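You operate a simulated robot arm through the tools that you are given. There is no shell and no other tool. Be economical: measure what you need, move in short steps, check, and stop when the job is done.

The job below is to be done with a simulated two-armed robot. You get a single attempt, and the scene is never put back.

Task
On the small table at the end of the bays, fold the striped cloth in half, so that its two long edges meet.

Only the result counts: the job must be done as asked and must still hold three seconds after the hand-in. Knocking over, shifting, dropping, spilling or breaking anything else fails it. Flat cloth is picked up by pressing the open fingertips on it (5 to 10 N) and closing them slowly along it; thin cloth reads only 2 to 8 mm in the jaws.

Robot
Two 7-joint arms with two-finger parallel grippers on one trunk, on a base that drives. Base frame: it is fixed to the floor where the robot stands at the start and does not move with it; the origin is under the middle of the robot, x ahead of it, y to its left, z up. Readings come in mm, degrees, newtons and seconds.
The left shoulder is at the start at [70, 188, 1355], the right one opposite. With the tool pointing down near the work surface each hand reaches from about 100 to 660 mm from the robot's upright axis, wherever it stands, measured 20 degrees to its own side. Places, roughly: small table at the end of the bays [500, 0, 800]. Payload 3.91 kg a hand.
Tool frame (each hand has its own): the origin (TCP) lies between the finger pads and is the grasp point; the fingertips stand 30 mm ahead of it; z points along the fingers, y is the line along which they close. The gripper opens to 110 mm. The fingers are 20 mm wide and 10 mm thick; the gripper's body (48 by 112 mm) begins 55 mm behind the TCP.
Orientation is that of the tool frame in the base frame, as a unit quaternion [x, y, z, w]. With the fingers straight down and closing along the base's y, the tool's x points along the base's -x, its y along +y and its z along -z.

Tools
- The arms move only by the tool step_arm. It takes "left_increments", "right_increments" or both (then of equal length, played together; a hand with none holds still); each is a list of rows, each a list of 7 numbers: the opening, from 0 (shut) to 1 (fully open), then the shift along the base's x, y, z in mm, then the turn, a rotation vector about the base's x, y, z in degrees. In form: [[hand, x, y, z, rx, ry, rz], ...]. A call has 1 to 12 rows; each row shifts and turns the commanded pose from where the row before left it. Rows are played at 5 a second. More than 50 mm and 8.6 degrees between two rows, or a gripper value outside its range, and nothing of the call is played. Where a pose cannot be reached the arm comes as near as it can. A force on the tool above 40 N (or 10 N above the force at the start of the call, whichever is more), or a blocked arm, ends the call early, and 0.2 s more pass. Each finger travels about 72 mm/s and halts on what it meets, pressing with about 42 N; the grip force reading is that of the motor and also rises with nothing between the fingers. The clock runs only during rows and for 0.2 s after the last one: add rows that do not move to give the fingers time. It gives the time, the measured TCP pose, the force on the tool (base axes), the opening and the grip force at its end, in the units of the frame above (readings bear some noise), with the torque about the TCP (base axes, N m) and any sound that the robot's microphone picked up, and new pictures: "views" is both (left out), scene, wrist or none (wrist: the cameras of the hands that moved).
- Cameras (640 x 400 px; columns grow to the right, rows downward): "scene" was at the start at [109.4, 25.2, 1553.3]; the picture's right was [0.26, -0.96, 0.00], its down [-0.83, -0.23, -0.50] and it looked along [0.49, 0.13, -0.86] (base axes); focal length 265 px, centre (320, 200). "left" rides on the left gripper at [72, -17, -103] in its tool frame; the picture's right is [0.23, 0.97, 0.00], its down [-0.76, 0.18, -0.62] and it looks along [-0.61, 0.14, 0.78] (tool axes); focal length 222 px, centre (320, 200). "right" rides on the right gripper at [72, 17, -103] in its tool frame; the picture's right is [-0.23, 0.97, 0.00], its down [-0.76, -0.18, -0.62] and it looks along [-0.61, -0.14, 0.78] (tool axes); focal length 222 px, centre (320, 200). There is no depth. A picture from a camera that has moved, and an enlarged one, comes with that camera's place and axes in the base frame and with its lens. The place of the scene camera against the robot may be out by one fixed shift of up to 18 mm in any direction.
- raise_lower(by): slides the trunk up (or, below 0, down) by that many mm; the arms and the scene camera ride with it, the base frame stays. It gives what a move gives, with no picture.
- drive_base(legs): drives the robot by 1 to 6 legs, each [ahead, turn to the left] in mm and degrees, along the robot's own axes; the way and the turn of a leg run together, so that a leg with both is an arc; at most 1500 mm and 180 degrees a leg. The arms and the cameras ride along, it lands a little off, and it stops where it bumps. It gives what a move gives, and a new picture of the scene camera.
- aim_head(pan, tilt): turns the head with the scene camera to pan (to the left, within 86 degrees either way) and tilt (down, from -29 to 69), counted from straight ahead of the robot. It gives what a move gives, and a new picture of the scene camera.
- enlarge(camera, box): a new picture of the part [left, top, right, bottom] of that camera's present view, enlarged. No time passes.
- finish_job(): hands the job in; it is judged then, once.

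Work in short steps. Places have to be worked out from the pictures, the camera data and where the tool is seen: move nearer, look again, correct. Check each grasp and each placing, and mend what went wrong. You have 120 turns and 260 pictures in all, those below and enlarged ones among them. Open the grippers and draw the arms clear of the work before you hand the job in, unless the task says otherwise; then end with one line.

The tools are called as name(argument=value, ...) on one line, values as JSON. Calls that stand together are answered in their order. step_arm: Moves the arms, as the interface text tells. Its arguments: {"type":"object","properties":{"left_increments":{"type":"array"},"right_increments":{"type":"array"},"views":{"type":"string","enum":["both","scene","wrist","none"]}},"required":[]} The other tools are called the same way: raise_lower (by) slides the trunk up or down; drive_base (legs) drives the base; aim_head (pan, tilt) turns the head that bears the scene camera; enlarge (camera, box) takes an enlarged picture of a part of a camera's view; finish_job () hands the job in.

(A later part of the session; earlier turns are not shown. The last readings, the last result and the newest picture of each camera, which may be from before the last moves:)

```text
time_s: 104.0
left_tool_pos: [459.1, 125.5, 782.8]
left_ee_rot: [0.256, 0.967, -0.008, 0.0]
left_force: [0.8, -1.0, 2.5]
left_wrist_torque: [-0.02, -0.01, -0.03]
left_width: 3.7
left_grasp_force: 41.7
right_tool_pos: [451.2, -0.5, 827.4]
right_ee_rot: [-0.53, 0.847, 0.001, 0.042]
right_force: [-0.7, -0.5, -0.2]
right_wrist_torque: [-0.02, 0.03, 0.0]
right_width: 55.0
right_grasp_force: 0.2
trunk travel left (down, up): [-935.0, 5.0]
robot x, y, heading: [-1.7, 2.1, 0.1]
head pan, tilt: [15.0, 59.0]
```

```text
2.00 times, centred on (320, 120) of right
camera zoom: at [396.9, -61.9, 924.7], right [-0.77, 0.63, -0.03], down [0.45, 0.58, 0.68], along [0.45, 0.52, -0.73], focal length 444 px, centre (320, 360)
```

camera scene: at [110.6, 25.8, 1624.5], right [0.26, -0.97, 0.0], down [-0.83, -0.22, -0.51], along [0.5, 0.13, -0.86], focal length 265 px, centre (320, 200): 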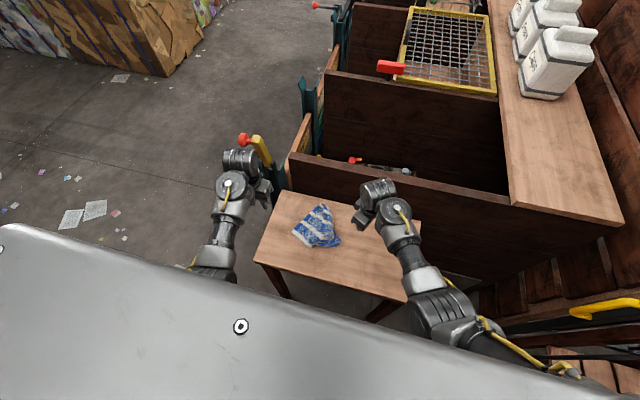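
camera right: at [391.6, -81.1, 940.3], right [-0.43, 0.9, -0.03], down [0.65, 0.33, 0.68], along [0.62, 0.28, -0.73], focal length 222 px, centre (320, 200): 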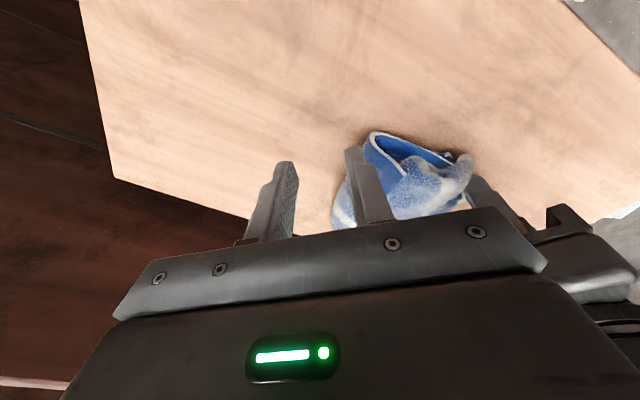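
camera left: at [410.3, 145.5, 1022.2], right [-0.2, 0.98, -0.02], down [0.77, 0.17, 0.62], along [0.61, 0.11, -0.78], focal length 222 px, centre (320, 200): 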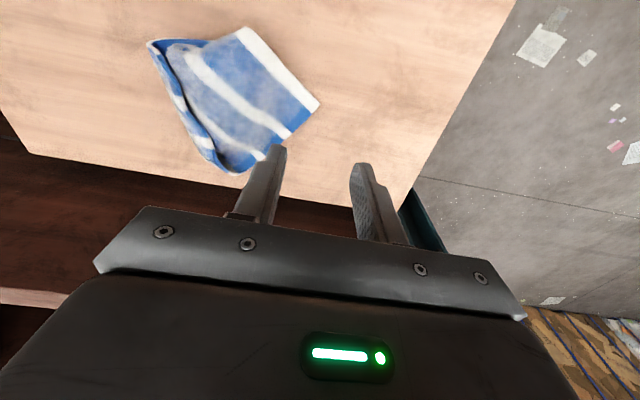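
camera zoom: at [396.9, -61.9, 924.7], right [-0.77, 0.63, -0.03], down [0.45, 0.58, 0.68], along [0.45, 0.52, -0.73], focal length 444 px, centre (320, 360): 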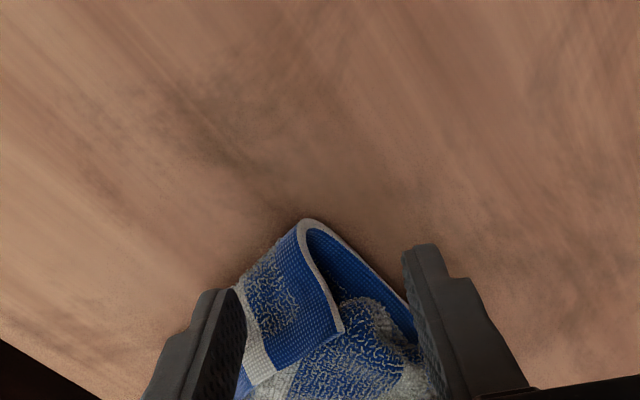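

I can see the top flap's free hem running from the U-tip toward NL. I'll center over that hem with a moderate opening (one finger inside the U, one outside) and lower to contact.

step_arm(right_increments=[[0.32, 7, 11, 0, 0, 0, 0], [0.32, 0, 0, -12, 0, 0, 0], [0.32, 0, 0, -6, 0, 0, 0], [0.32, 0, 0, -3, 0, 0, 0], [0.32, 0, 0, -3, 0, 0, 0], [0.32, 0, 0, 0, 0, 0, 0]], views="none")

enlarge(camera="right", box=[200, 50, 440, 200])

```text
time_s: 105.4
left_tool_pos: [458.9, 125.1, 782.6]
left_ee_rot: [0.257, 0.966, -0.008, 0.0]
left_force: [0.9, 0.1, 4.3]
left_wrist_torque: [-0.03, -0.06, 0.03]
left_width: 3.4
left_grasp_force: 41.7
right_tool_pos: [457.0, 10.3, 803.1]
right_ee_rot: [-0.529, 0.847, 0.002, 0.043]
right_force: [0.6, -0.1, 0.3]
right_wrist_torque: [-0.02, 0.03, 0.01]
right_width: 35.1
right_grasp_force: 0.2
trunk travel left (down, up): [-935.0, 5.0]
robot x, y, heading: [-2.6, 0.8, 0.4]
head pan, tilt: [15.0, 59.0]
```

```text
2.67 times, centred on (320, 125) of right
camera zoom: at [403.5, -51.9, 901.3], right [-0.77, 0.63, -0.03], down [0.45, 0.58, 0.68], along [0.45, 0.52, -0.73], focal length 592 px, centre (320, 400)
```

zoom: 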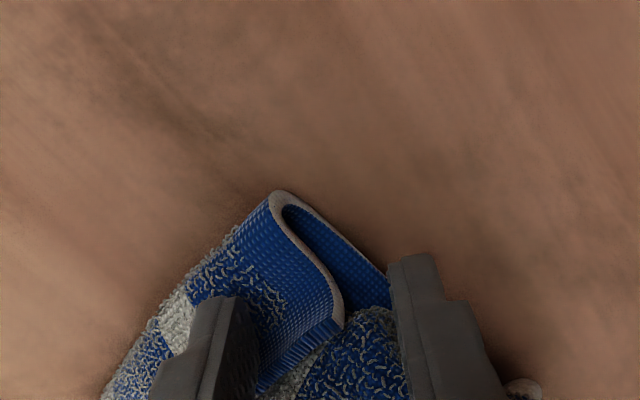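

step_arm(right_increments=[[0.27, 6, -5, 0, 0, 0, 0], [0.27, 0, 0, -3, 0, 0, 0], [0.27, 0, 0, -3, 0, 0, 0], [0.27, 0, 0, -3, 0, 0, 0], [0.27, 0, 0, -2, 0, 0, 0], [0.27, 0, 0, -2, 0, 0, 0], [0.27, 0, 0, 0, 0, 0, 0]], views="none")

enlarge(camera="right", box=[200, 50, 440, 200])

```text
time_s: 107.0
left_tool_pos: [459.8, 124.9, 783.4]
left_ee_rot: [0.256, 0.967, -0.007, 0.0]
left_force: [-0.1, 0.1, 4.1]
left_wrist_torque: [0.0, -0.02, 0.01]
left_width: 3.1
left_grasp_force: 41.9
right_tool_pos: [464.2, 5.3, 790.6]
right_ee_rot: [-0.53, 0.847, 0.002, 0.042]
right_force: [0.2, 0.5, 0.1]
right_wrist_torque: [0.02, -0.01, 0.02]
right_width: 29.6
right_grasp_force: 0.1
trunk travel left (down, up): [-935.0, 5.0]
robot x, y, heading: [-0.9, -0.3, 0.2]
head pan, tilt: [15.0, 59.0]
```

```text
2.67 times, centred on (320, 125) of right
camera zoom: at [409.7, -56.7, 887.9], right [-0.77, 0.63, -0.03], down [0.45, 0.58, 0.68], along [0.45, 0.52, -0.73], focal length 592 px, centre (320, 400)
```

zoom: 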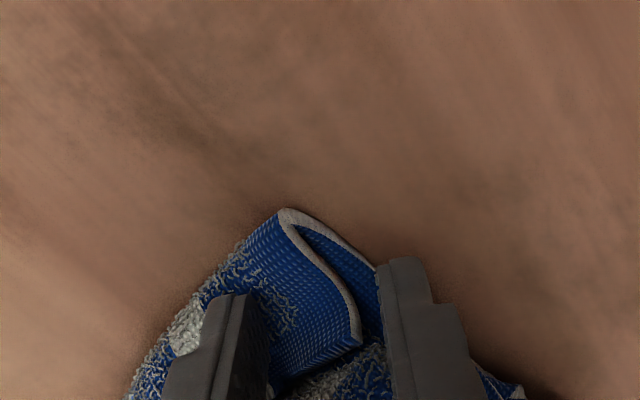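

Both walls of the U are between the fingers. I want only the flap, so I'll rise, shift another 8 mm, and come down with the right finger inside the U.

step_arm(right_increments=[[0.27, 0, 0, 14, 0, 0, 0], [0.3, 8, -6, 0, 0, 0, 0], [0.3, 0, 0, -6, 0, 0, 0], [0.3, 0, 0, -4, 0, 0, 0], [0.3, 0, 0, -2, 0, 0, 0], [0.3, 0, 0, -2, 0, 0, 0], [0.3, 0, 0, 0, 0, 0, 0]], views="none")

enlarge(camera="right", box=[200, 50, 440, 200])

```text
time_s: 108.6
left_tool_pos: [459.0, 125.7, 783.8]
left_ee_rot: [0.257, 0.966, -0.008, 0.001]
left_force: [0.2, 0.1, 3.1]
left_wrist_torque: [-0.04, 0.01, 0.0]
left_width: 3.5
left_grasp_force: 41.6
right_tool_pos: [472.9, -0.7, 791.3]
right_ee_rot: [-0.529, 0.847, 0.001, 0.043]
right_force: [0.2, -0.3, 0.4]
right_wrist_torque: [0.0, 0.01, -0.01]
right_width: 33.1
right_grasp_force: 0.0
trunk travel left (down, up): [-935.0, 5.0]
robot x, y, heading: [-2.7, 1.1, 0.0]
head pan, tilt: [15.0, 59.0]
```

```text
2.67 times, centred on (320, 125) of right
camera zoom: at [417.3, -62.2, 888.2], right [-0.77, 0.63, -0.03], down [0.45, 0.58, 0.68], along [0.45, 0.52, -0.73], focal length 592 px, centre (320, 400)
```

zoom: 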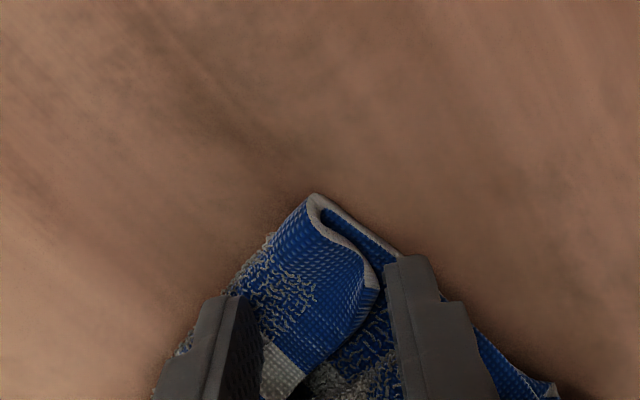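

The right finger is inside the U and the flap lies between the fingers. Closing slowly.

step_arm(right_increments=[[0.26, 0, 0, 0, 0, 0, 0], [0.22, 0, 0, 0, 0, 0, 0], [0.18, 0, 0, 0, 0, 0, 0], [0.14, 0, 0, 0, 0, 0, 0], [0.1, 0, 0, 0, 0, 0, 0], [0.06, 0, 0, 0, 0, 0, 0], [0.02, 0, 0, 0, 0, 0, 0], [0, 0, 0, 0, 0, 0, 0], [0, 0, 0, 0, 0, 0, 0]], views="none")

enlarge(camera="right", box=[200, 50, 440, 200])

```text
time_s: 110.6
left_tool_pos: [458.2, 123.8, 783.9]
left_ee_rot: [0.257, 0.966, -0.008, -0.001]
left_force: [-0.5, 0.3, 4.0]
left_wrist_torque: [-0.05, -0.02, 0.05]
left_width: 3.6
left_grasp_force: 42.1
right_tool_pos: [472.1, -0.9, 790.7]
right_ee_rot: [-0.53, 0.847, 0.001, 0.043]
right_force: [0.2, -0.8, 0.1]
right_wrist_torque: [-0.03, -0.02, 0.01]
right_width: 3.0
right_grasp_force: 42.3
trunk travel left (down, up): [-935.0, 5.0]
robot x, y, heading: [-4.2, 3.0, 0.3]
head pan, tilt: [15.0, 59.0]
```

```text
2.67 times, centred on (320, 125) of right
camera zoom: at [417.3, -62.3, 888.1], right [-0.77, 0.63, -0.03], down [0.45, 0.58, 0.68], along [0.45, 0.52, -0.73], focal length 592 px, centre (320, 400)
```

zoom: 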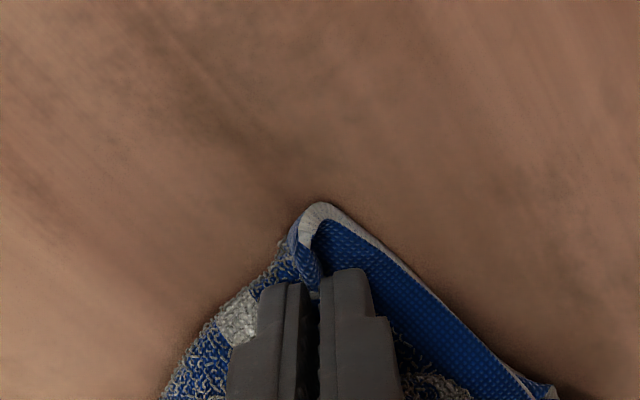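

A 3 mm grip on the flap near NL, with the left hand at NR. Now I'll lift both and spread them apart, unwinding the yaws gradually.

step_arm(left_increments=[[0, 2, 3, 12, 0, 0, 0], [0, 4, 5, 12, 0, 0, 3], [0, 6, 6, 12, 0, 0, 3], [0, 8, 6, 12, 0, 0, 3], [0, 8, 6, 12, 0, 0, 3], [0, 8, 6, 12, 0, 0, 3], [0, 8, 6, 12, 0, 0, 3], [0, 8, 0, 12, 0, 0, 3], [0, 0, 0, 0, 0, 0, 0]], right_increments=[[0, 2, -8, 12, 0, 0, 0], [0, 4, -10, 12, 0, 0, -5], [0, 6, -12, 12, 0, 0, -5], [0, 8, -15, 12, 0, 0, -5], [0, 8, -15, 12, 0, 0, -5], [0, 8, -15, 12, 0, 0, -5], [0, 5, -15, 12, 0, 0, -5], [0, 5, -15, 12, 0, 0, -5], [0, 0, 0, 0, 0, 0, 0]])

enlarge(camera="scene", box=[240, 160, 432, 280])

```text
time_s: 112.6
left_tool_pos: [511.4, 162.2, 879.0]
left_ee_rot: [0.076, 0.997, -0.008, 0.001]
left_force: [-0.3, -3.6, 0.0]
left_wrist_torque: [-0.09, 0.0, -0.14]
left_width: 3.1
left_grasp_force: 41.7
right_tool_pos: [519.7, -106.5, 885.8]
right_ee_rot: [-0.249, 0.968, -0.012, 0.041]
right_force: [1.0, 3.4, -0.9]
right_wrist_torque: [0.11, 0.01, 0.05]
right_width: 3.1
right_grasp_force: 41.9
trunk travel left (down, up): [-935.0, 5.0]
robot x, y, heading: [-0.3, 2.2, 0.3]
head pan, tilt: [15.0, 59.0]
camera scene: at [109.9, 25.5, 1624.6], right [0.26, -0.97, 0.0], down [-0.83, -0.22, -0.51], along [0.5, 0.13, -0.86], focal length 265 px, centre (320, 200)
camera right: at [438.9, -126.3, 983.7], right [-0.27, 0.96, -0.03], down [0.7, 0.21, 0.68], along [0.66, 0.17, -0.73], focal length 222 px, centre (320, 200)
camera left: at [436.6, 159.8, 982.7], right [-0.08, 1.0, -0.02], down [0.78, 0.07, 0.62], along [0.62, 0.03, -0.78], focal length 222 px, centre (320, 200)
```

scene: 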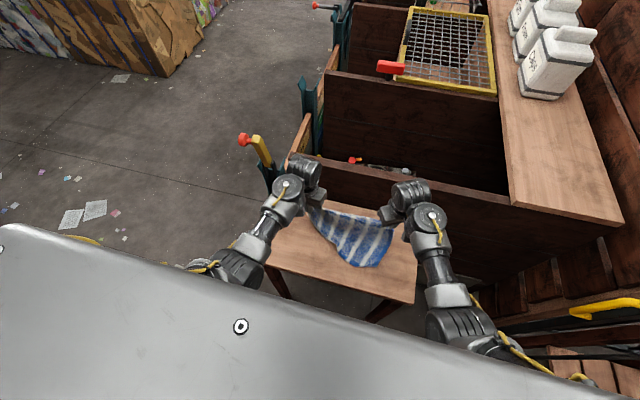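
right: 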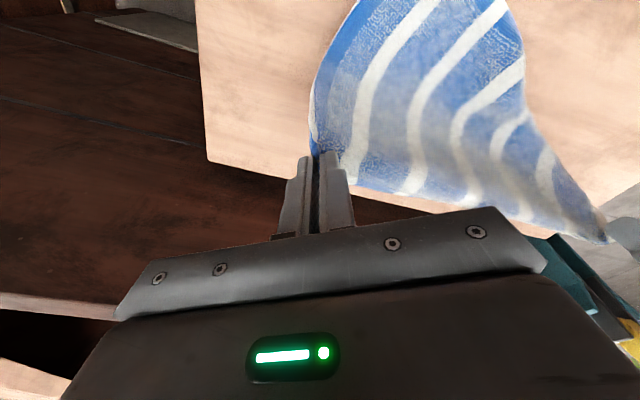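
left: 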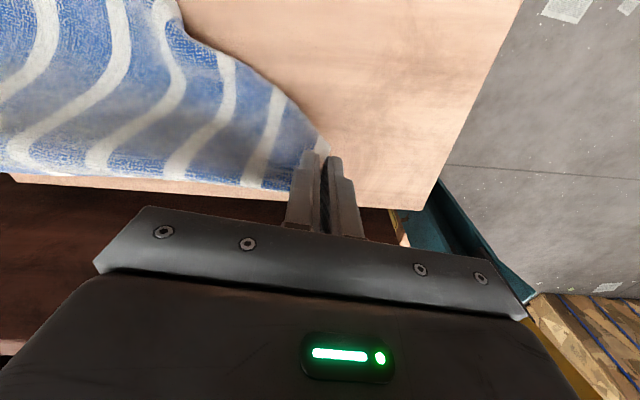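

```text
3.33 times, centred on (336, 220) of scene
camera zoom: at [109.9, 25.5, 1624.6], right [0.26, -0.97, 0.0], down [-0.83, -0.22, -0.51], along [0.5, 0.13, -0.86], focal length 883 px, centre (267, 133)
```

zoom: 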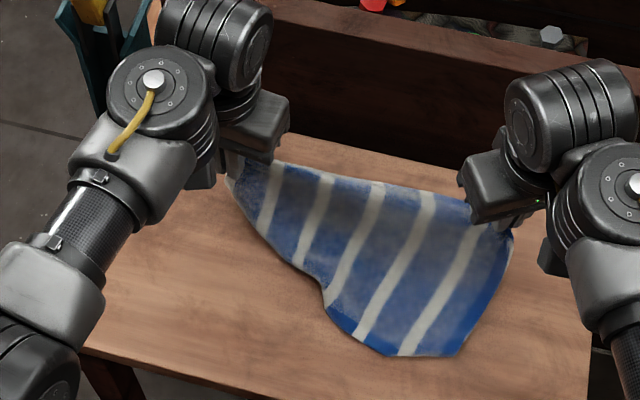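

Excellent. The cloth is spread taut between the hands by that long edge. I'll lift higher and forward so the rest hangs free and unfurls.

step_arm(left_increments=[[0, 4, -3, 14, 0, 0, 1], [0, 4, -3, 14, 0, 0, 1], [0, 4, -3, 14, 0, 0, 1], [0, 5, -3, 14, 0, 0, 1], [0, 5, -3, 14, 0, 0, 1], [0, 5, -3, 14, 0, 0, 1], [0, 5, -3, 14, 0, 0, 1], [0, 5, -3, 14, 0, 0, 1], [0, 0, 0, 0, 0, 0, 0], [0, 0, 0, 0, 0, 0, 0]], right_increments=[[0, 4, -3, 13, 0, 0, -3], [0, 4, -3, 13, 0, 0, -3], [0, 4, -3, 13, 0, 0, -3], [0, 4, -3, 13, 0, 0, -3], [0, 4, -3, 13, 0, 0, -3], [0, 4, -3, 13, 0, 0, -3], [0, 4, -3, 13, 0, 0, -3], [0, 4, -3, 13, 0, 0, -3], [0, 0, 0, 0, 0, 0, 0], [0, 0, 0, 0, 0, 0, 0]])

enlarge(camera="scene", box=[240, 160, 432, 280])

```text
time_s: 114.1
left_tool_pos: [541.2, 144.2, 966.0]
left_ee_rot: [0.021, 1.0, -0.009, 0.005]
left_force: [2.7, -7.5, -4.3]
left_wrist_torque: [0.33, 0.07, 0.1]
left_width: 3.4
left_grasp_force: 42.3
right_tool_pos: [542.8, -124.5, 969.4]
right_ee_rot: [-0.089, 0.995, -0.018, 0.037]
right_force: [-0.9, 3.0, 0.1]
right_wrist_torque: [0.11, 0.0, 0.08]
right_width: 3.1
right_grasp_force: 41.8
trunk travel left (down, up): [-935.0, 5.0]
robot x, y, heading: [3.7, 1.6, 0.3]
head pan, tilt: [15.0, 59.0]
stopped in row 7 (left hand): the force on the tool passed its limit at 58 N (the readings are from after the stop); the commanded pose is now the measured one
camera scene: at [110.3, 24.8, 1624.5], right [0.26, -0.97, 0.0], down [-0.83, -0.22, -0.51], along [0.5, 0.13, -0.86], focal length 265 px, centre (320, 200)
camera right: at [461.4, -117.5, 1065.6], right [0.05, 1.0, -0.02], down [0.73, -0.02, 0.68], along [0.68, -0.05, -0.73], focal length 222 px, centre (320, 200)
camera left: at [467.2, 132.7, 1068.9], right [-0.19, 0.98, -0.02], down [0.76, 0.16, 0.63], along [0.62, 0.1, -0.78], focal length 222 px, centre (320, 200)
```

scene: 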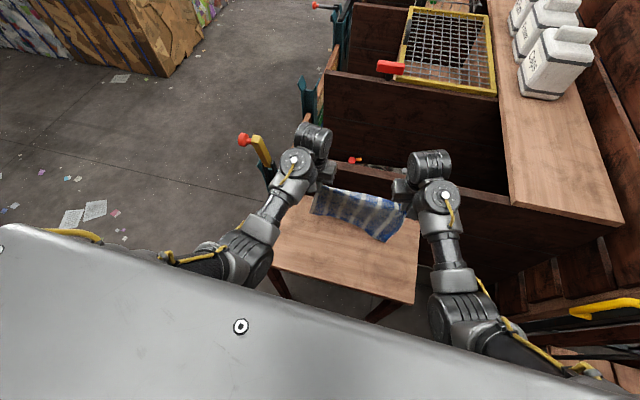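
right: 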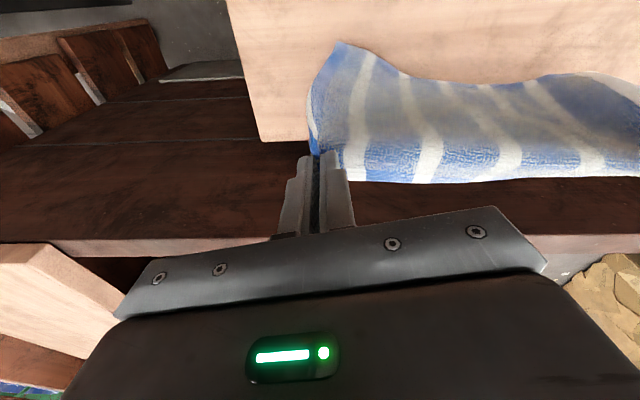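
left: 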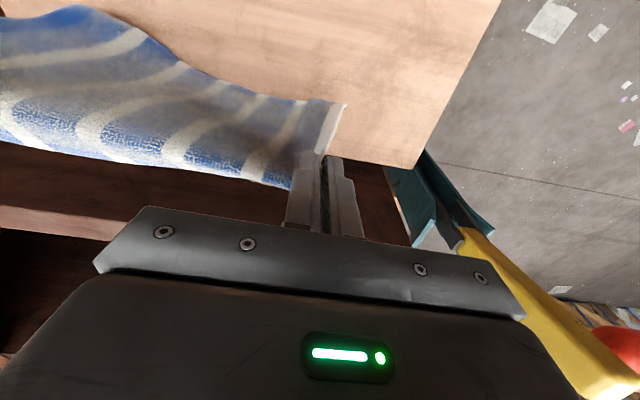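

```text
3.33 times, centred on (336, 220) of scene
camera zoom: at [110.3, 24.8, 1624.5], right [0.26, -0.97, 0.0], down [-0.83, -0.22, -0.51], along [0.5, 0.13, -0.86], focal length 883 px, centre (267, 133)
```

zoom: 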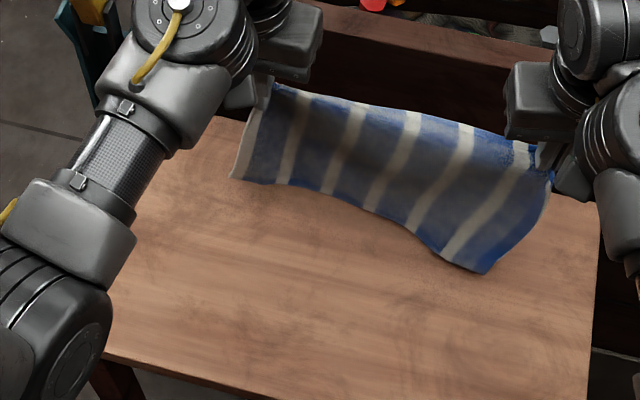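

The cloth hangs fully unfurled from that edge. To lay it flat, I'll first move both hands forward to x≈578 and a bit higher so the bottom edge clears, then lower while drawing back toward the robot.

step_arm(left_increments=[[0, 8, 0, -2, 0, 0, 0], [0, 10, 0, 0, 0, 0, 0], [0, 10, -2, 3, 0, -1, 0], [0, 8, -2, 8, 0, -2, 0], [0, 2, 0, 10, 0, -2, 0], [0, 0, 0, 10, 0, -2, 0], [0, 0, 0, 6, 0, 0, 0], [0, 0, 0, 0, 0, 0, 0], [0, 0, 0, 0, 0, 0, 0]], right_increments=[[0, 8, -1, -2, 0, 0, -1], [0, 10, -1, 0, 0, 0, -2], [0, 10, -2, 3, 0, -1, -2], [0, 8, -2, 8, 0, -1, -2], [0, 2, 0, 10, 0, -1, -1], [0, 0, 0, 10, 0, -1, 0], [0, 0, 0, 4, 0, 0, 0], [0, 0, 0, 0, 0, 0, 0], [0, 0, 0, 0, 0, 0, 0]], views="none")

enlarge(camera="scene", box=[240, 160, 432, 280])

```text
time_s: 116.1
left_tool_pos: [579.5, 140.7, 1000.6]
left_ee_rot: [0.022, 0.998, -0.008, 0.065]
left_force: [-1.0, -5.7, -0.8]
left_wrist_torque: [-0.19, 0.04, -0.21]
left_width: 3.5
left_grasp_force: 42.3
right_tool_pos: [582.3, -130.6, 1003.2]
right_ee_rot: [-0.018, 0.997, -0.024, 0.072]
right_force: [0.1, 4.6, -0.3]
right_wrist_torque: [0.18, -0.01, 0.11]
right_width: 2.9
right_grasp_force: 42.3
trunk travel left (down, up): [-935.0, 5.0]
robot x, y, heading: [1.5, 4.3, 0.0]
head pan, tilt: [15.0, 59.0]
```

```text
3.33 times, centred on (336, 220) of scene
camera zoom: at [109.9, 25.2, 1624.6], right [0.26, -0.97, 0.0], down [-0.83, -0.22, -0.52], along [0.5, 0.13, -0.86], focal length 883 px, centre (267, 133)
```

zoom: 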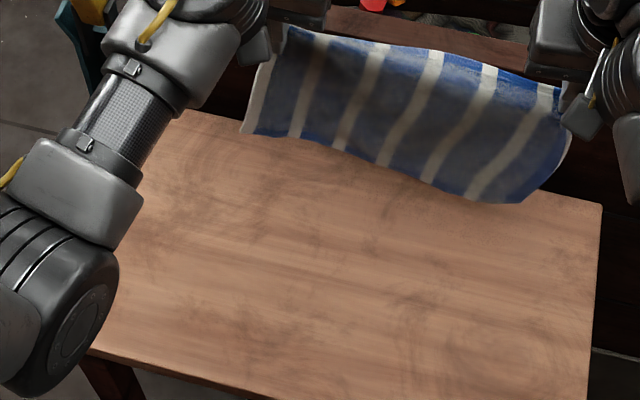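

The sheet hangs freely about 45 mm above the table. I'll touch the bottom edge down and lay the cloth by moving down and back together.

step_arm(left_increments=[[0, -3, 0, -11, 0, 0, 0], [0, -3, 0, -11, 0, 0, 0], [0, -4, 0, -11, 0, 0, 0], [0, -5, 0, -11, 0, 0, 0], [0, -15, 0, -15, 0, 1, 0], [0, -16, 0, -16, 0, 1, 0], [0, -16, 0, -16, 0, 1, 0], [0, -16, 0, -16, 0, 1, 0], [0, -16, 0, -16, 0, 1, 0], [0, -16, 0, -16, 0, 1, 0], [0, -16, 0, -16, 0, 1, 0], [0, -16, 0, -14, 0, 0, 0]], right_increments=[[0, -3, 0, -11, 0, 0, 0], [0, -3, 0, -11, 0, 0, 0], [0, -4, 0, -11, 0, 0, 0], [0, -5, 0, -11, 0, 0, 0], [0, -15, 0, -15, 0, 1, 0], [0, -16, 0, -16, 0, 1, 0], [0, -16, 0, -16, 0, 1, 0], [0, -16, 0, -16, 0, 1, 0], [0, -16, 0, -16, 0, 1, 0], [0, -16, 0, -16, 0, 1, 0], [0, -16, 0, -16, 0, 1, 0], [0, -16, 0, -14, 0, 0, 0]], views="none")

enlarge(camera="scene", box=[240, 160, 432, 280])

```text
time_s: 118.7
left_tool_pos: [438.5, 138.7, 833.3]
left_ee_rot: [0.021, 1.0, -0.01, 0.006]
left_force: [0.4, -4.1, 0.5]
left_wrist_torque: [-0.1, 0.02, -0.16]
left_width: 3.6
left_grasp_force: 41.8
right_tool_pos: [438.7, -130.4, 833.0]
right_ee_rot: [-0.02, 1.0, -0.02, 0.011]
right_force: [1.4, 4.3, -0.2]
right_wrist_torque: [0.11, -0.02, 0.04]
right_width: 3.0
right_grasp_force: 41.6
trunk travel left (down, up): [-935.0, 5.0]
robot x, y, heading: [-1.9, -3.6, 0.1]
head pan, tilt: [15.0, 59.0]
```

```text
3.33 times, centred on (336, 220) of scene
camera zoom: at [108.1, 25.1, 1624.8], right [0.26, -0.97, 0.0], down [-0.83, -0.22, -0.52], along [0.5, 0.13, -0.86], focal length 883 px, centre (267, 133)
```

zoom: 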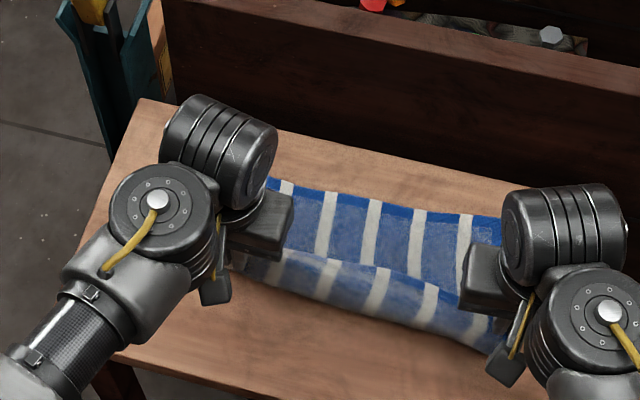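

Laying is going very well, with the far edge down at x≈555–574. I'll finish laying and release on the surface.

step_arm(left_increments=[[0, -15, 0, -13, 0, 0, 0], [0, -15, 0, -13, 0, 0, 0], [0, -14, 0, -12, 0, 0, 0], [0, -4, 0, -7, 0, 0, 0], [0, 0, 0, -3, 0, 0, 0], [0.06, 0, 0, 0, 0, 0, 0], [0.15, 0, 0, 0, 0, 0, 0], [0.25, 0, 0, 0, 0, 0, 0], [0.4, 0, 0, 0, 0, 0, 0], [0.4, 0, 0, 5, 0, 0, 0], [0.4, 0, 0, 30, 0, 0, 0], [0.4, 0, 0, 40, 0, 0, 0]], right_increments=[[0, -15, 0, -13, 0, 0, 0], [0, -15, 0, -13, 0, 0, 0], [0, -14, 0, -12, 0, 0, 0], [0, -4, 0, -7, 0, 0, 0], [0, 0, 0, -3, 0, 0, 0], [0.06, 0, 0, 0, 0, 0, 0], [0.15, 0, 0, 0, 0, 0, 0], [0.25, 0, 0, 0, 0, 0, 0], [0.4, 0, 0, 0, 0, 0, 0], [0.4, 0, 0, 5, 0, 0, 0], [0.4, 0, 0, 30, 0, 0, 0], [0.4, 0, 0, 40, 0, 0, 0]], views="wrist")

enlarge(camera="scene", box=[240, 160, 432, 280])

```text
time_s: 121.3
left_tool_pos: [389.1, 141.1, 859.5]
left_ee_rot: [0.021, 1.0, -0.009, 0.005]
left_force: [0.5, -0.1, 0.0]
left_wrist_torque: [0.02, -0.03, 0.0]
left_width: 44.0
left_grasp_force: 0.1
right_tool_pos: [392.5, -130.0, 858.7]
right_ee_rot: [-0.02, 1.0, -0.022, 0.01]
right_force: [0.1, 0.1, -0.6]
right_wrist_torque: [-0.01, 0.01, 0.03]
right_width: 44.0
right_grasp_force: 0.0
trunk travel left (down, up): [-935.0, 5.0]
robot x, y, heading: [-2.4, -1.3, 0.2]
head pan, tilt: [15.0, 59.0]
camera right: at [316.1, -113.2, 960.1], right [0.19, 0.98, -0.04], down [0.75, -0.12, 0.64], along [0.63, -0.15, -0.76], focal length 222 px, centre (320, 200)
camera left: at [314.2, 130.0, 962.4], right [-0.19, 0.98, -0.02], down [0.76, 0.16, 0.63], along [0.62, 0.1, -0.78], focal length 222 px, centre (320, 200)
```

right: 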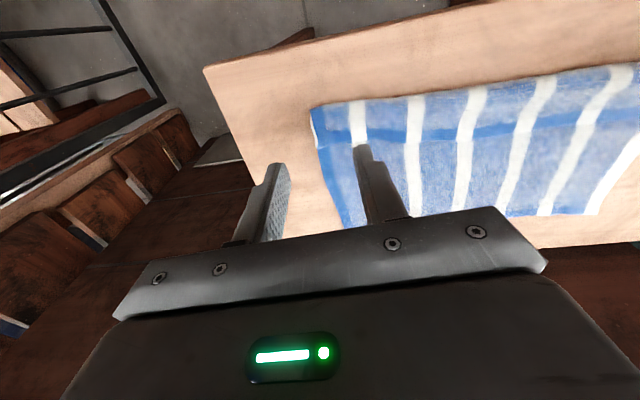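
left: 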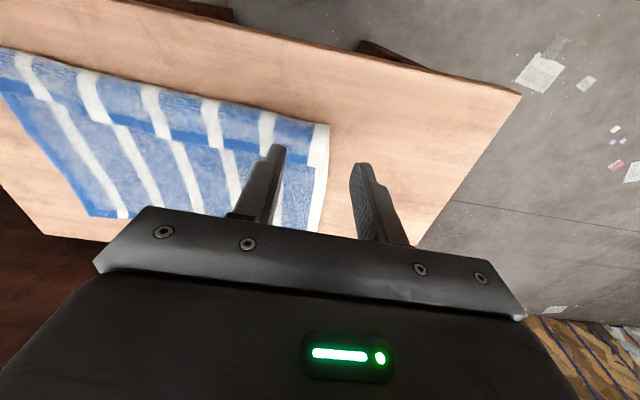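

```text
3.33 times, centred on (336, 220) of scene
camera zoom: at [109.2, 24.8, 1624.5], right [0.26, -0.97, 0.0], down [-0.83, -0.22, -0.52], along [0.5, 0.13, -0.86], focal length 883 px, centre (267, 133)
```

zoom: 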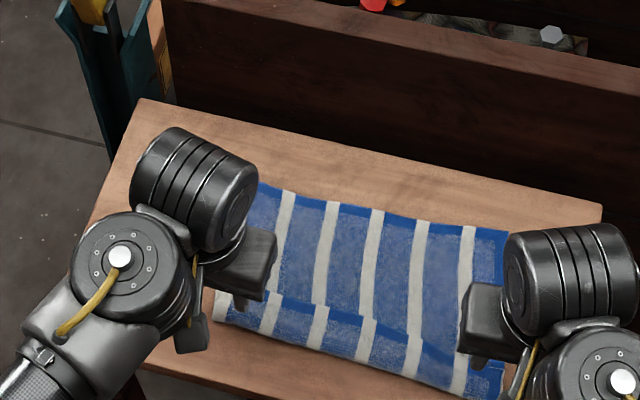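

The cloth is laid flat, with a ~45 mm strip along this long edge (E1) flopped over on top, already in the right direction for the fold. So I only need to pinch E1 at both ends and carry it forward onto the far edge E2. I'll zoom to locate E1 and E2.

enlarge(camera="right", box=[290, 50, 640, 270])

enlarge(camera="left", box=[0, 30, 350, 250])

```text
1.82 times, centred on (465, 160) of right
camera zoom: at [316.1, -113.2, 960.1], right [0.19, 0.98, -0.04], down [0.75, -0.12, 0.64], along [0.63, -0.15, -0.76], focal length 404 px, centre (56, 273)
```

zoom: 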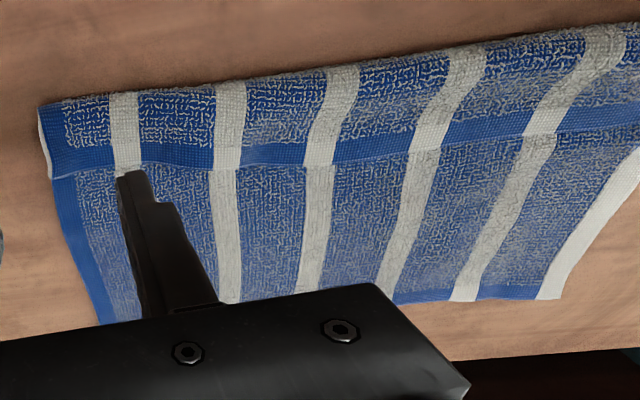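

```text
1.82 times, centred on (175, 140) of left
camera zoom: at [314.2, 130.0, 962.4], right [-0.19, 0.98, -0.02], down [0.76, 0.16, 0.63], along [0.62, 0.1, -0.78], focal length 404 px, centre (584, 309)
```

zoom: 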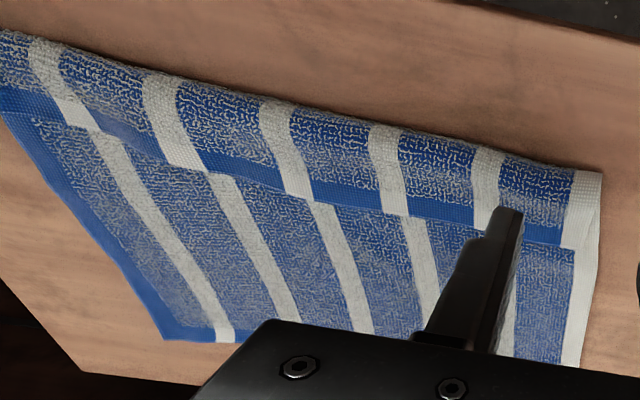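

The layout is very clean: near fold at x≈378–386, E1 at x≈415–430 on top, E2 at x≈555–566. The simplest approach is to pinch the near fold ridge at both ends, carry it forward, and lay it so the 40 mm strip leads and E1 lands on E2. Positioning over the ridge now.

step_arm(left_increments=[[0.3, -6, -12, -10, 0, 0, 0], [0.3, 0, -11, -20, 0, 0, 0], [0.3, 0, 0, -20, 0, 0, 0], [0.3, 0, 0, -10, 0, 0, 0], [0.3, 0, 0, -3, 0, 0, 0], [0.3, 0, 0, 0, 0, 0, 0]], right_increments=[[0.3, -8, 9, -10, 1, 0, 0], [0.3, -7, 8, -20, 1, 0, 0], [0.3, 0, 0, -20, 0, 0, 0], [0.3, 0, 0, -10, 0, 0, 0], [0.3, 0, 0, -3, 0, 0, 0], [0.3, 0, 0, 0, 0, 0, 0]], views="wrist")

```text
time_s: 122.7
left_tool_pos: [383.7, 117.4, 795.6]
left_ee_rot: [0.021, 1.0, -0.008, 0.005]
left_force: [-0.1, 0.5, 0.5]
left_wrist_torque: [0.01, 0.01, 0.01]
left_width: 32.8
left_grasp_force: 0.0
right_tool_pos: [377.6, -113.7, 795.2]
right_ee_rot: [-0.02, 1.0, -0.004, 0.01]
right_force: [-0.1, -0.5, -0.7]
right_wrist_torque: [0.03, 0.03, 0.02]
right_width: 33.1
right_grasp_force: 0.0
trunk travel left (down, up): [-935.0, 5.0]
robot x, y, heading: [-0.0, 1.8, -0.0]
head pan, tilt: [15.0, 59.0]
camera right: at [301.4, -98.7, 898.0], right [0.19, 0.98, 0.0], down [0.75, -0.14, 0.64], along [0.63, -0.12, -0.77], focal length 222 px, centre (320, 200)
camera left: at [309.1, 106.8, 899.6], right [-0.19, 0.98, -0.02], down [0.76, 0.16, 0.63], along [0.62, 0.1, -0.78], focal length 222 px, centre (320, 200)
```

right: 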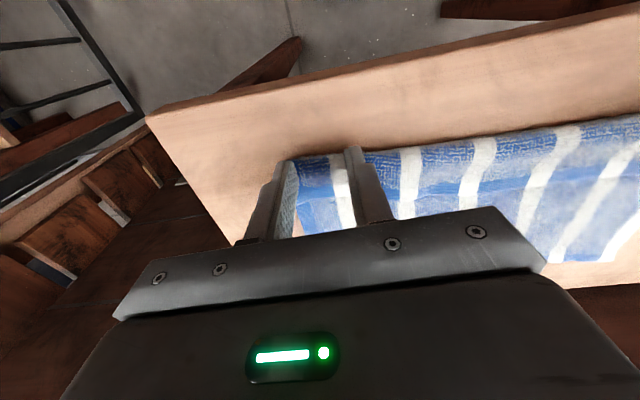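
left: 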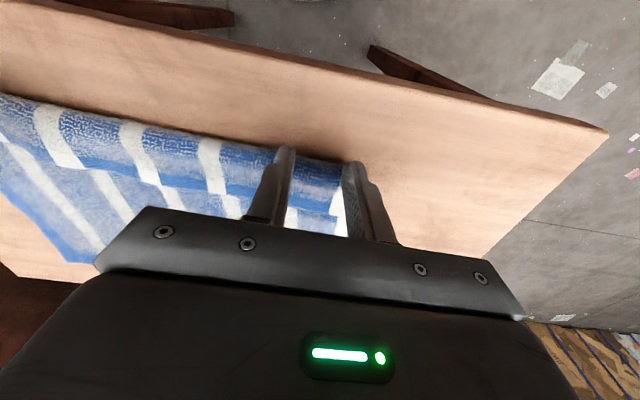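

Both are well placed with about 11–15 mm overlap. I'll press down slightly and close slowly.

step_arm(left_increments=[[0.3, 0, 0, -3, 0, 0, 0], [0.3, 0, 0, -3, 0, 0, 0], [0.3, 0, 0, -1.5, 0, 0, 0], [0.26, 0, 0, 0, 0, 0, 0], [0.22, 0, 0, 0, 0, 0, 0], [0.18, 0, 0, 0, 0, 0, 0], [0.14, 0, 0, 0, 0, 0, 0], [0.1, 0, 0, 0, 0, 0, 0], [0.06, 0, 0, 0, 0, 0, 0], [0.02, 0, 0, 0, 0, 0, 0], [0, 0, 0, 0, 0, 0, 0], [0, 0, 0, 0, 0, 0, 0]], right_increments=[[0.3, 0, 0, -3, 0, 0, 0], [0.3, 0, 0, -3, 0, 0, 0], [0.3, 0, 0, -1.5, 0, 0, 0], [0.26, 0, 0, 0, 0, 0, 0], [0.22, 0, 0, 0, 0, 0, 0], [0.18, 0, 0, 0, 0, 0, 0], [0.14, 0, 0, 0, 0, 0, 0], [0.1, 0, 0, 0, 0, 0, 0], [0.06, 0, 0, 0, 0, 0, 0], [0.02, 0, 0, 0, 0, 0, 0], [0, 0, 0, 0, 0, 0, 0], [0, 0, 0, 0, 0, 0, 0]], views="none")

enlarge(camera="scene", box=[240, 180, 432, 300])

```text
time_s: 125.3
left_tool_pos: [383.1, 118.6, 788.8]
left_ee_rot: [0.021, 1.0, -0.008, 0.005]
left_force: [-0.1, -0.1, 0.7]
left_wrist_torque: [-0.03, 0.02, -0.01]
left_width: 0.1
left_grasp_force: 37.8
right_tool_pos: [377.3, -112.6, 788.3]
right_ee_rot: [-0.02, 1.0, -0.004, 0.012]
right_force: [0.1, 0.3, 3.5]
right_wrist_torque: [0.01, -0.03, 0.02]
right_width: 2.7
right_grasp_force: 41.6
trunk travel left (down, up): [-935.0, 5.0]
robot x, y, heading: [2.9, -1.2, -0.1]
head pan, tilt: [15.0, 59.0]
```

```text
3.33 times, centred on (336, 240) of scene
camera zoom: at [109.5, 25.4, 1624.6], right [0.26, -0.97, 0.0], down [-0.83, -0.22, -0.52], along [0.5, 0.13, -0.86], focal length 883 px, centre (267, 67)
```

zoom: 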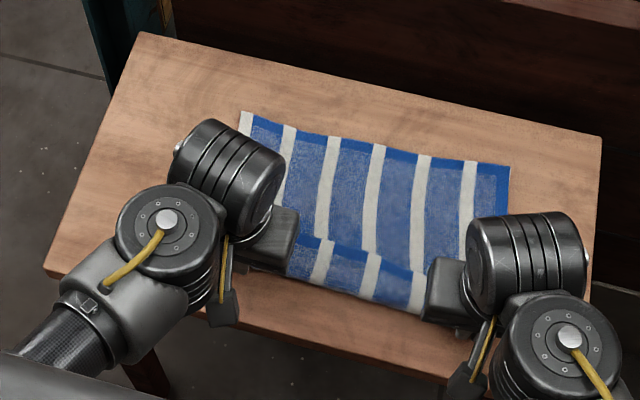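

The right hand has a 2.7 mm grip; the left missed. I'll redo the left about 3 mm deeper.

step_arm(left_increments=[[0, 0, 0, 8, 0, 0, 0], [0.3, 0, 0, 0, 0, 0, 0], [0.3, 3, 0, -4, 0, 0, 0], [0.3, 0, 0, -5, 0, 0, 0], [0.3, 0, 0, -2, 0, 0, 0], [0.26, 0, 0, 0, 0, 0, 0], [0.22, 0, 0, 0, 0, 0, 0], [0.17, 0, 0, 0, 0, 0, 0], [0.12, 0, 0, 0, 0, 0, 0], [0.07, 0, 0, 0, 0, 0, 0], [0.02, 0, 0, 0, 0, 0, 0], [0, 0, 0, 0, 0, 0, 0]], views="none")

enlarge(camera="left", box=[120, 40, 440, 240])

enlarge(camera="right", box=[200, 40, 520, 240])

```text
time_s: 127.9
left_tool_pos: [386.1, 118.4, 786.2]
left_ee_rot: [0.021, 1.0, -0.01, 0.005]
left_force: [-0.1, -2.5, 2.8]
left_wrist_torque: [-0.07, 0.0, -0.03]
left_width: 3.2
left_grasp_force: 41.8
right_tool_pos: [376.4, -113.1, 788.6]
right_ee_rot: [-0.021, 1.0, -0.004, 0.011]
right_force: [1.1, 2.6, 3.8]
right_wrist_torque: [0.07, -0.06, 0.03]
right_width: 3.1
right_grasp_force: 42.0
trunk travel left (down, up): [-935.0, 5.0]
robot x, y, heading: [1.4, 0.7, 0.3]
head pan, tilt: [15.0, 59.0]
```

```text
2.00 times, centred on (280, 140) of left
camera zoom: at [311.9, 105.7, 888.8], right [-0.19, 0.98, -0.02], down [0.76, 0.16, 0.63], along [0.62, 0.1, -0.78], focal length 444 px, centre (400, 320)
```

zoom: 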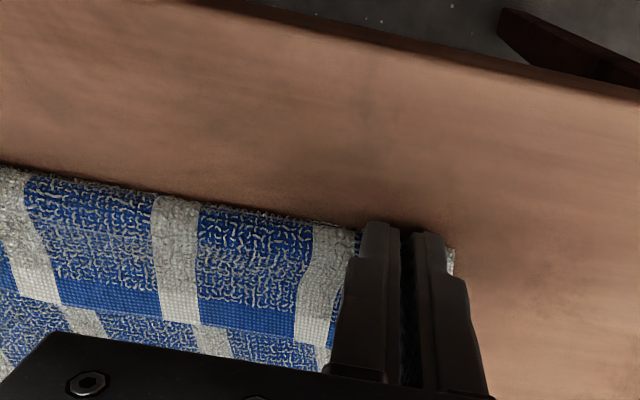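

```text
2.00 times, centred on (360, 140) of right
camera zoom: at [301.0, -98.7, 890.8], right [0.19, 0.98, 0.0], down [0.75, -0.14, 0.64], along [0.63, -0.12, -0.77], focal length 444 px, centre (240, 320)
```

zoom: 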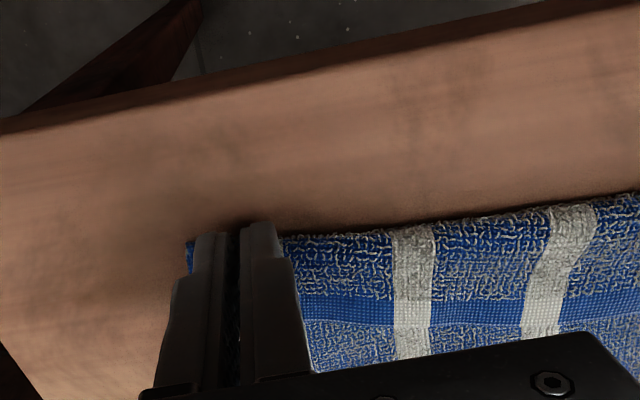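

Both grips are on the top layer (about 3 mm). Now lift about 65 mm and carry forward, overshooting the target by ~40 mm, so that coming back down lays the leading strip outward.

step_arm(left_increments=[[0, 3, 0, 14, 0, 0, 0], [0, 4, 0, 16, 0, 0, 0], [0, 4, 0, 18, 0, 0, 0], [0, 5, 0, 18, 0, 0, 0], [0, 18.6, 1.2, 2, 0, 0, 0], [0, 18.6, 1.2, 2, 0, 0, 0], [0, 18.6, 1.2, 0, 0, 0, 0], [0, 18.6, 1.2, 0, 0, 0, 0], [0, 18.6, 1.2, 0, 0, 0, 0], [0, 18.6, 1.2, 0, 0, 0, 0], [0, 18.6, 1.2, 0, 0, 0, 0], [0, 18.6, 1.2, 0, 0, 0, 0]], right_increments=[[0, 3, 0, 14, 0, 0, 0], [0, 4, 0, 16, 0, 0, 0], [0, 4, 0, 18, 0, 0, 0], [0, 5, 0, 18, 0, 0, 0], [0, 21.7, 1.2, 2, 0, 0, 0], [0, 21.7, 1.2, 2, 0, 0, 0], [0, 21.7, 1.2, 0, 0, 0, 0], [0, 21.7, 1.2, 0, 0, 0, 0], [0, 21.7, 1.2, 0, 0, 0, 0], [0, 21.7, 1.2, 0, 0, 0, 0], [0, 21.7, 1.2, 0, 0, 0, 0], [0, 21.7, 1.2, 0, 0, 0, 0]], views="wrist")

enlarge(camera="scene", box=[240, 160, 432, 280])

```text
time_s: 130.5
left_tool_pos: [552.5, 125.1, 854.8]
left_ee_rot: [0.021, 1.0, -0.009, 0.004]
left_force: [-0.4, -2.7, -1.2]
left_wrist_torque: [-0.11, 0.03, -0.06]
left_width: 2.8
left_grasp_force: 42.2
right_tool_pos: [566.6, -106.6, 857.3]
right_ee_rot: [-0.019, 1.0, -0.004, 0.01]
right_force: [0.3, 3.8, -0.1]
right_wrist_torque: [0.09, 0.03, 0.03]
right_width: 2.8
right_grasp_force: 42.1
trunk travel left (down, up): [-935.0, 5.0]
robot x, y, heading: [-0.6, -0.6, 0.2]
head pan, tilt: [15.0, 59.0]
camera right: at [491.3, -90.9, 959.8], right [0.19, 0.98, 0.0], down [0.76, -0.14, 0.64], along [0.63, -0.12, -0.77], focal length 222 px, centre (320, 200)
camera left: at [478.8, 114.7, 957.9], right [-0.19, 0.98, -0.02], down [0.76, 0.16, 0.63], along [0.62, 0.1, -0.78], focal length 222 px, centre (320, 200)
```

right: 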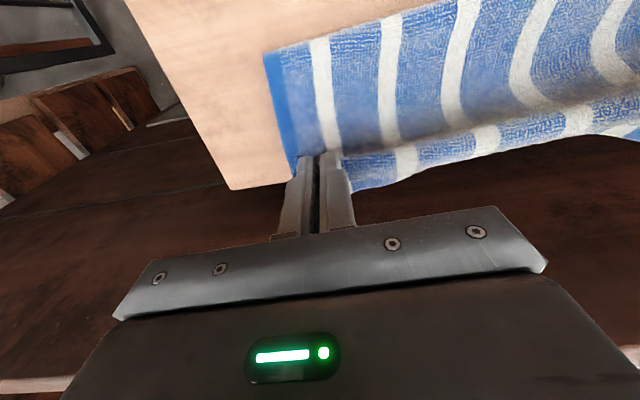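
left: 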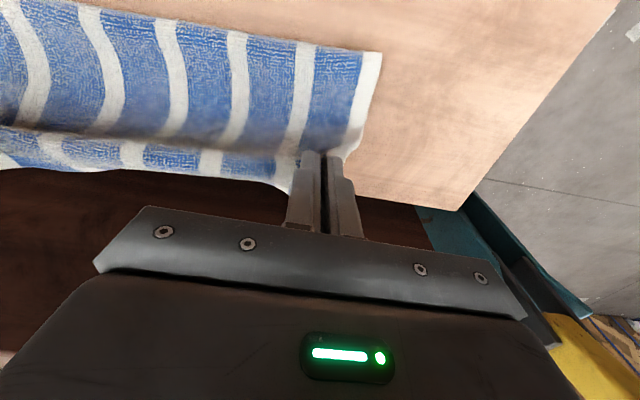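

```text
3.33 times, centred on (336, 220) of scene
camera zoom: at [112.2, 25.2, 1624.3], right [0.26, -0.97, 0.0], down [-0.83, -0.22, -0.51], along [0.5, 0.13, -0.86], focal length 883 px, centre (267, 133)
```

zoom: 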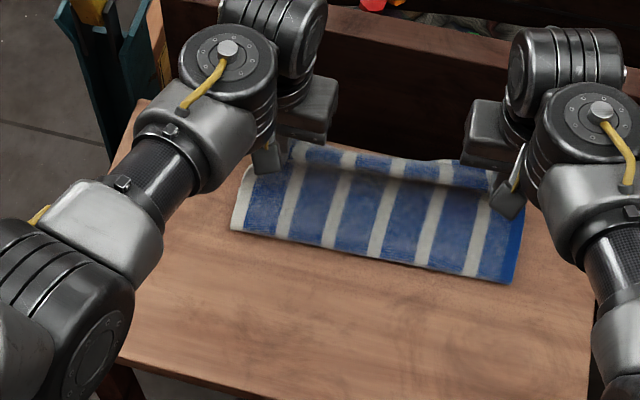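

Superb. The strip leads forward and the fold line runs cleanly near the robot side. Now descend while coming back ~38 mm so the strip lays outward onto E2.

step_arm(left_increments=[[0, 0, 0, -8, 0, 0, 0], [0, -2, 0, -8, 0, 0, 0], [0, -6, 0, -8, 0, 0, 0], [0, -6, 0, -8, 0, 0, 0], [0, -6, 0, -8, 0, 0, 0], [0, -6, 0, -8, 0, 0, 0], [0, -6, 0, -7, 0, 0, 0], [0, -6, 0, -6, 0, 0, 0], [0, 0, 0, 0, 0, 0, 0]], right_increments=[[0, 0, 0, -8, 0, 0, 0], [0, -2, 0, -8, 0, 0, 0], [0, -6, 0, -8, 0, 0, 0], [0, -6, 0, -8, 0, 0, 0], [0, -6, 0, -8, 0, 0, 0], [0, -6, 0, -8, 0, 0, 0], [0, -6, 0, -8, 0, 0, 0], [0, -5, 0, -7, 0, 0, 0], [0, 0, 0, 0, 0, 0, 0]], views="wrist")

enlarge(camera="scene", box=[256, 170, 416, 270])

```text
time_s: 132.5
left_tool_pos: [514.3, 126.9, 794.2]
left_ee_rot: [0.022, 1.0, -0.009, 0.006]
left_force: [1.3, -3.6, 2.0]
left_wrist_torque: [-0.14, -0.06, 0.0]
left_width: 2.8
left_grasp_force: 42.1
right_tool_pos: [529.4, -104.6, 797.0]
right_ee_rot: [-0.02, 1.0, -0.004, 0.011]
right_force: [1.2, 3.4, 1.0]
right_wrist_torque: [0.09, -0.03, 0.03]
right_width: 3.2
right_grasp_force: 42.1
trunk travel left (down, up): [-935.0, 5.0]
robot x, y, heading: [-0.3, 0.1, 0.1]
head pan, tilt: [15.0, 59.0]
camera right: at [453.9, -89.6, 899.0], right [0.19, 0.98, 0.0], down [0.75, -0.14, 0.64], along [0.63, -0.12, -0.77], focal length 222 px, centre (320, 200)
camera left: at [439.6, 115.4, 897.4], right [-0.19, 0.98, -0.02], down [0.76, 0.16, 0.63], along [0.62, 0.1, -0.78], focal length 222 px, centre (320, 200)
```

right: 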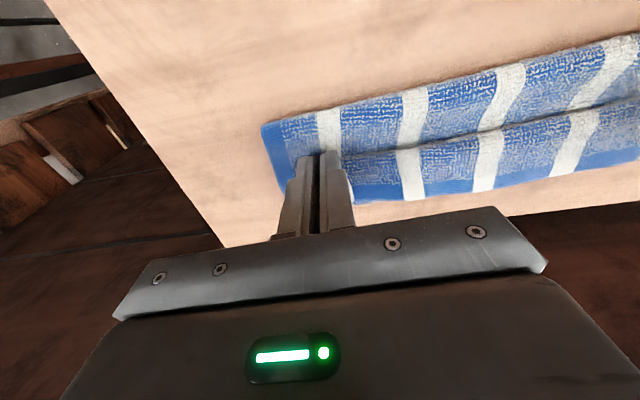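
left: 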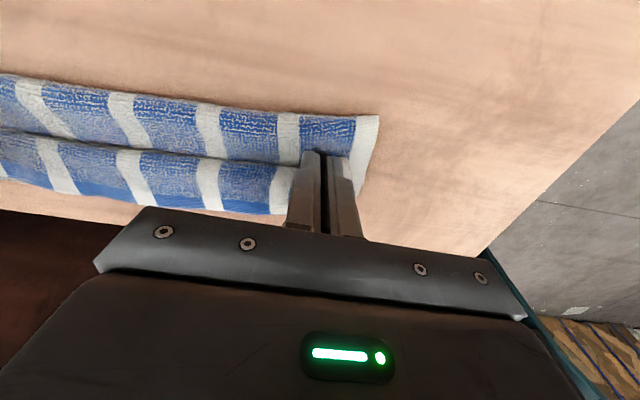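

```text
4.00 times, centred on (336, 220) of scene
camera zoom: at [110.0, 25.1, 1624.6], right [0.26, -0.97, 0.0], down [-0.83, -0.22, -0.52], along [0.5, 0.13, -0.86], focal length 1059 px, centre (256, 120)
```

zoom: 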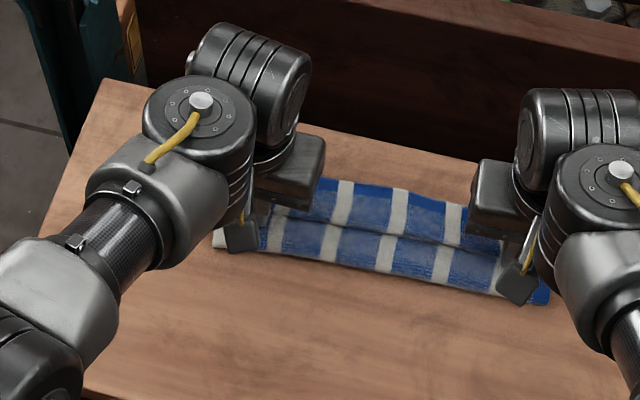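

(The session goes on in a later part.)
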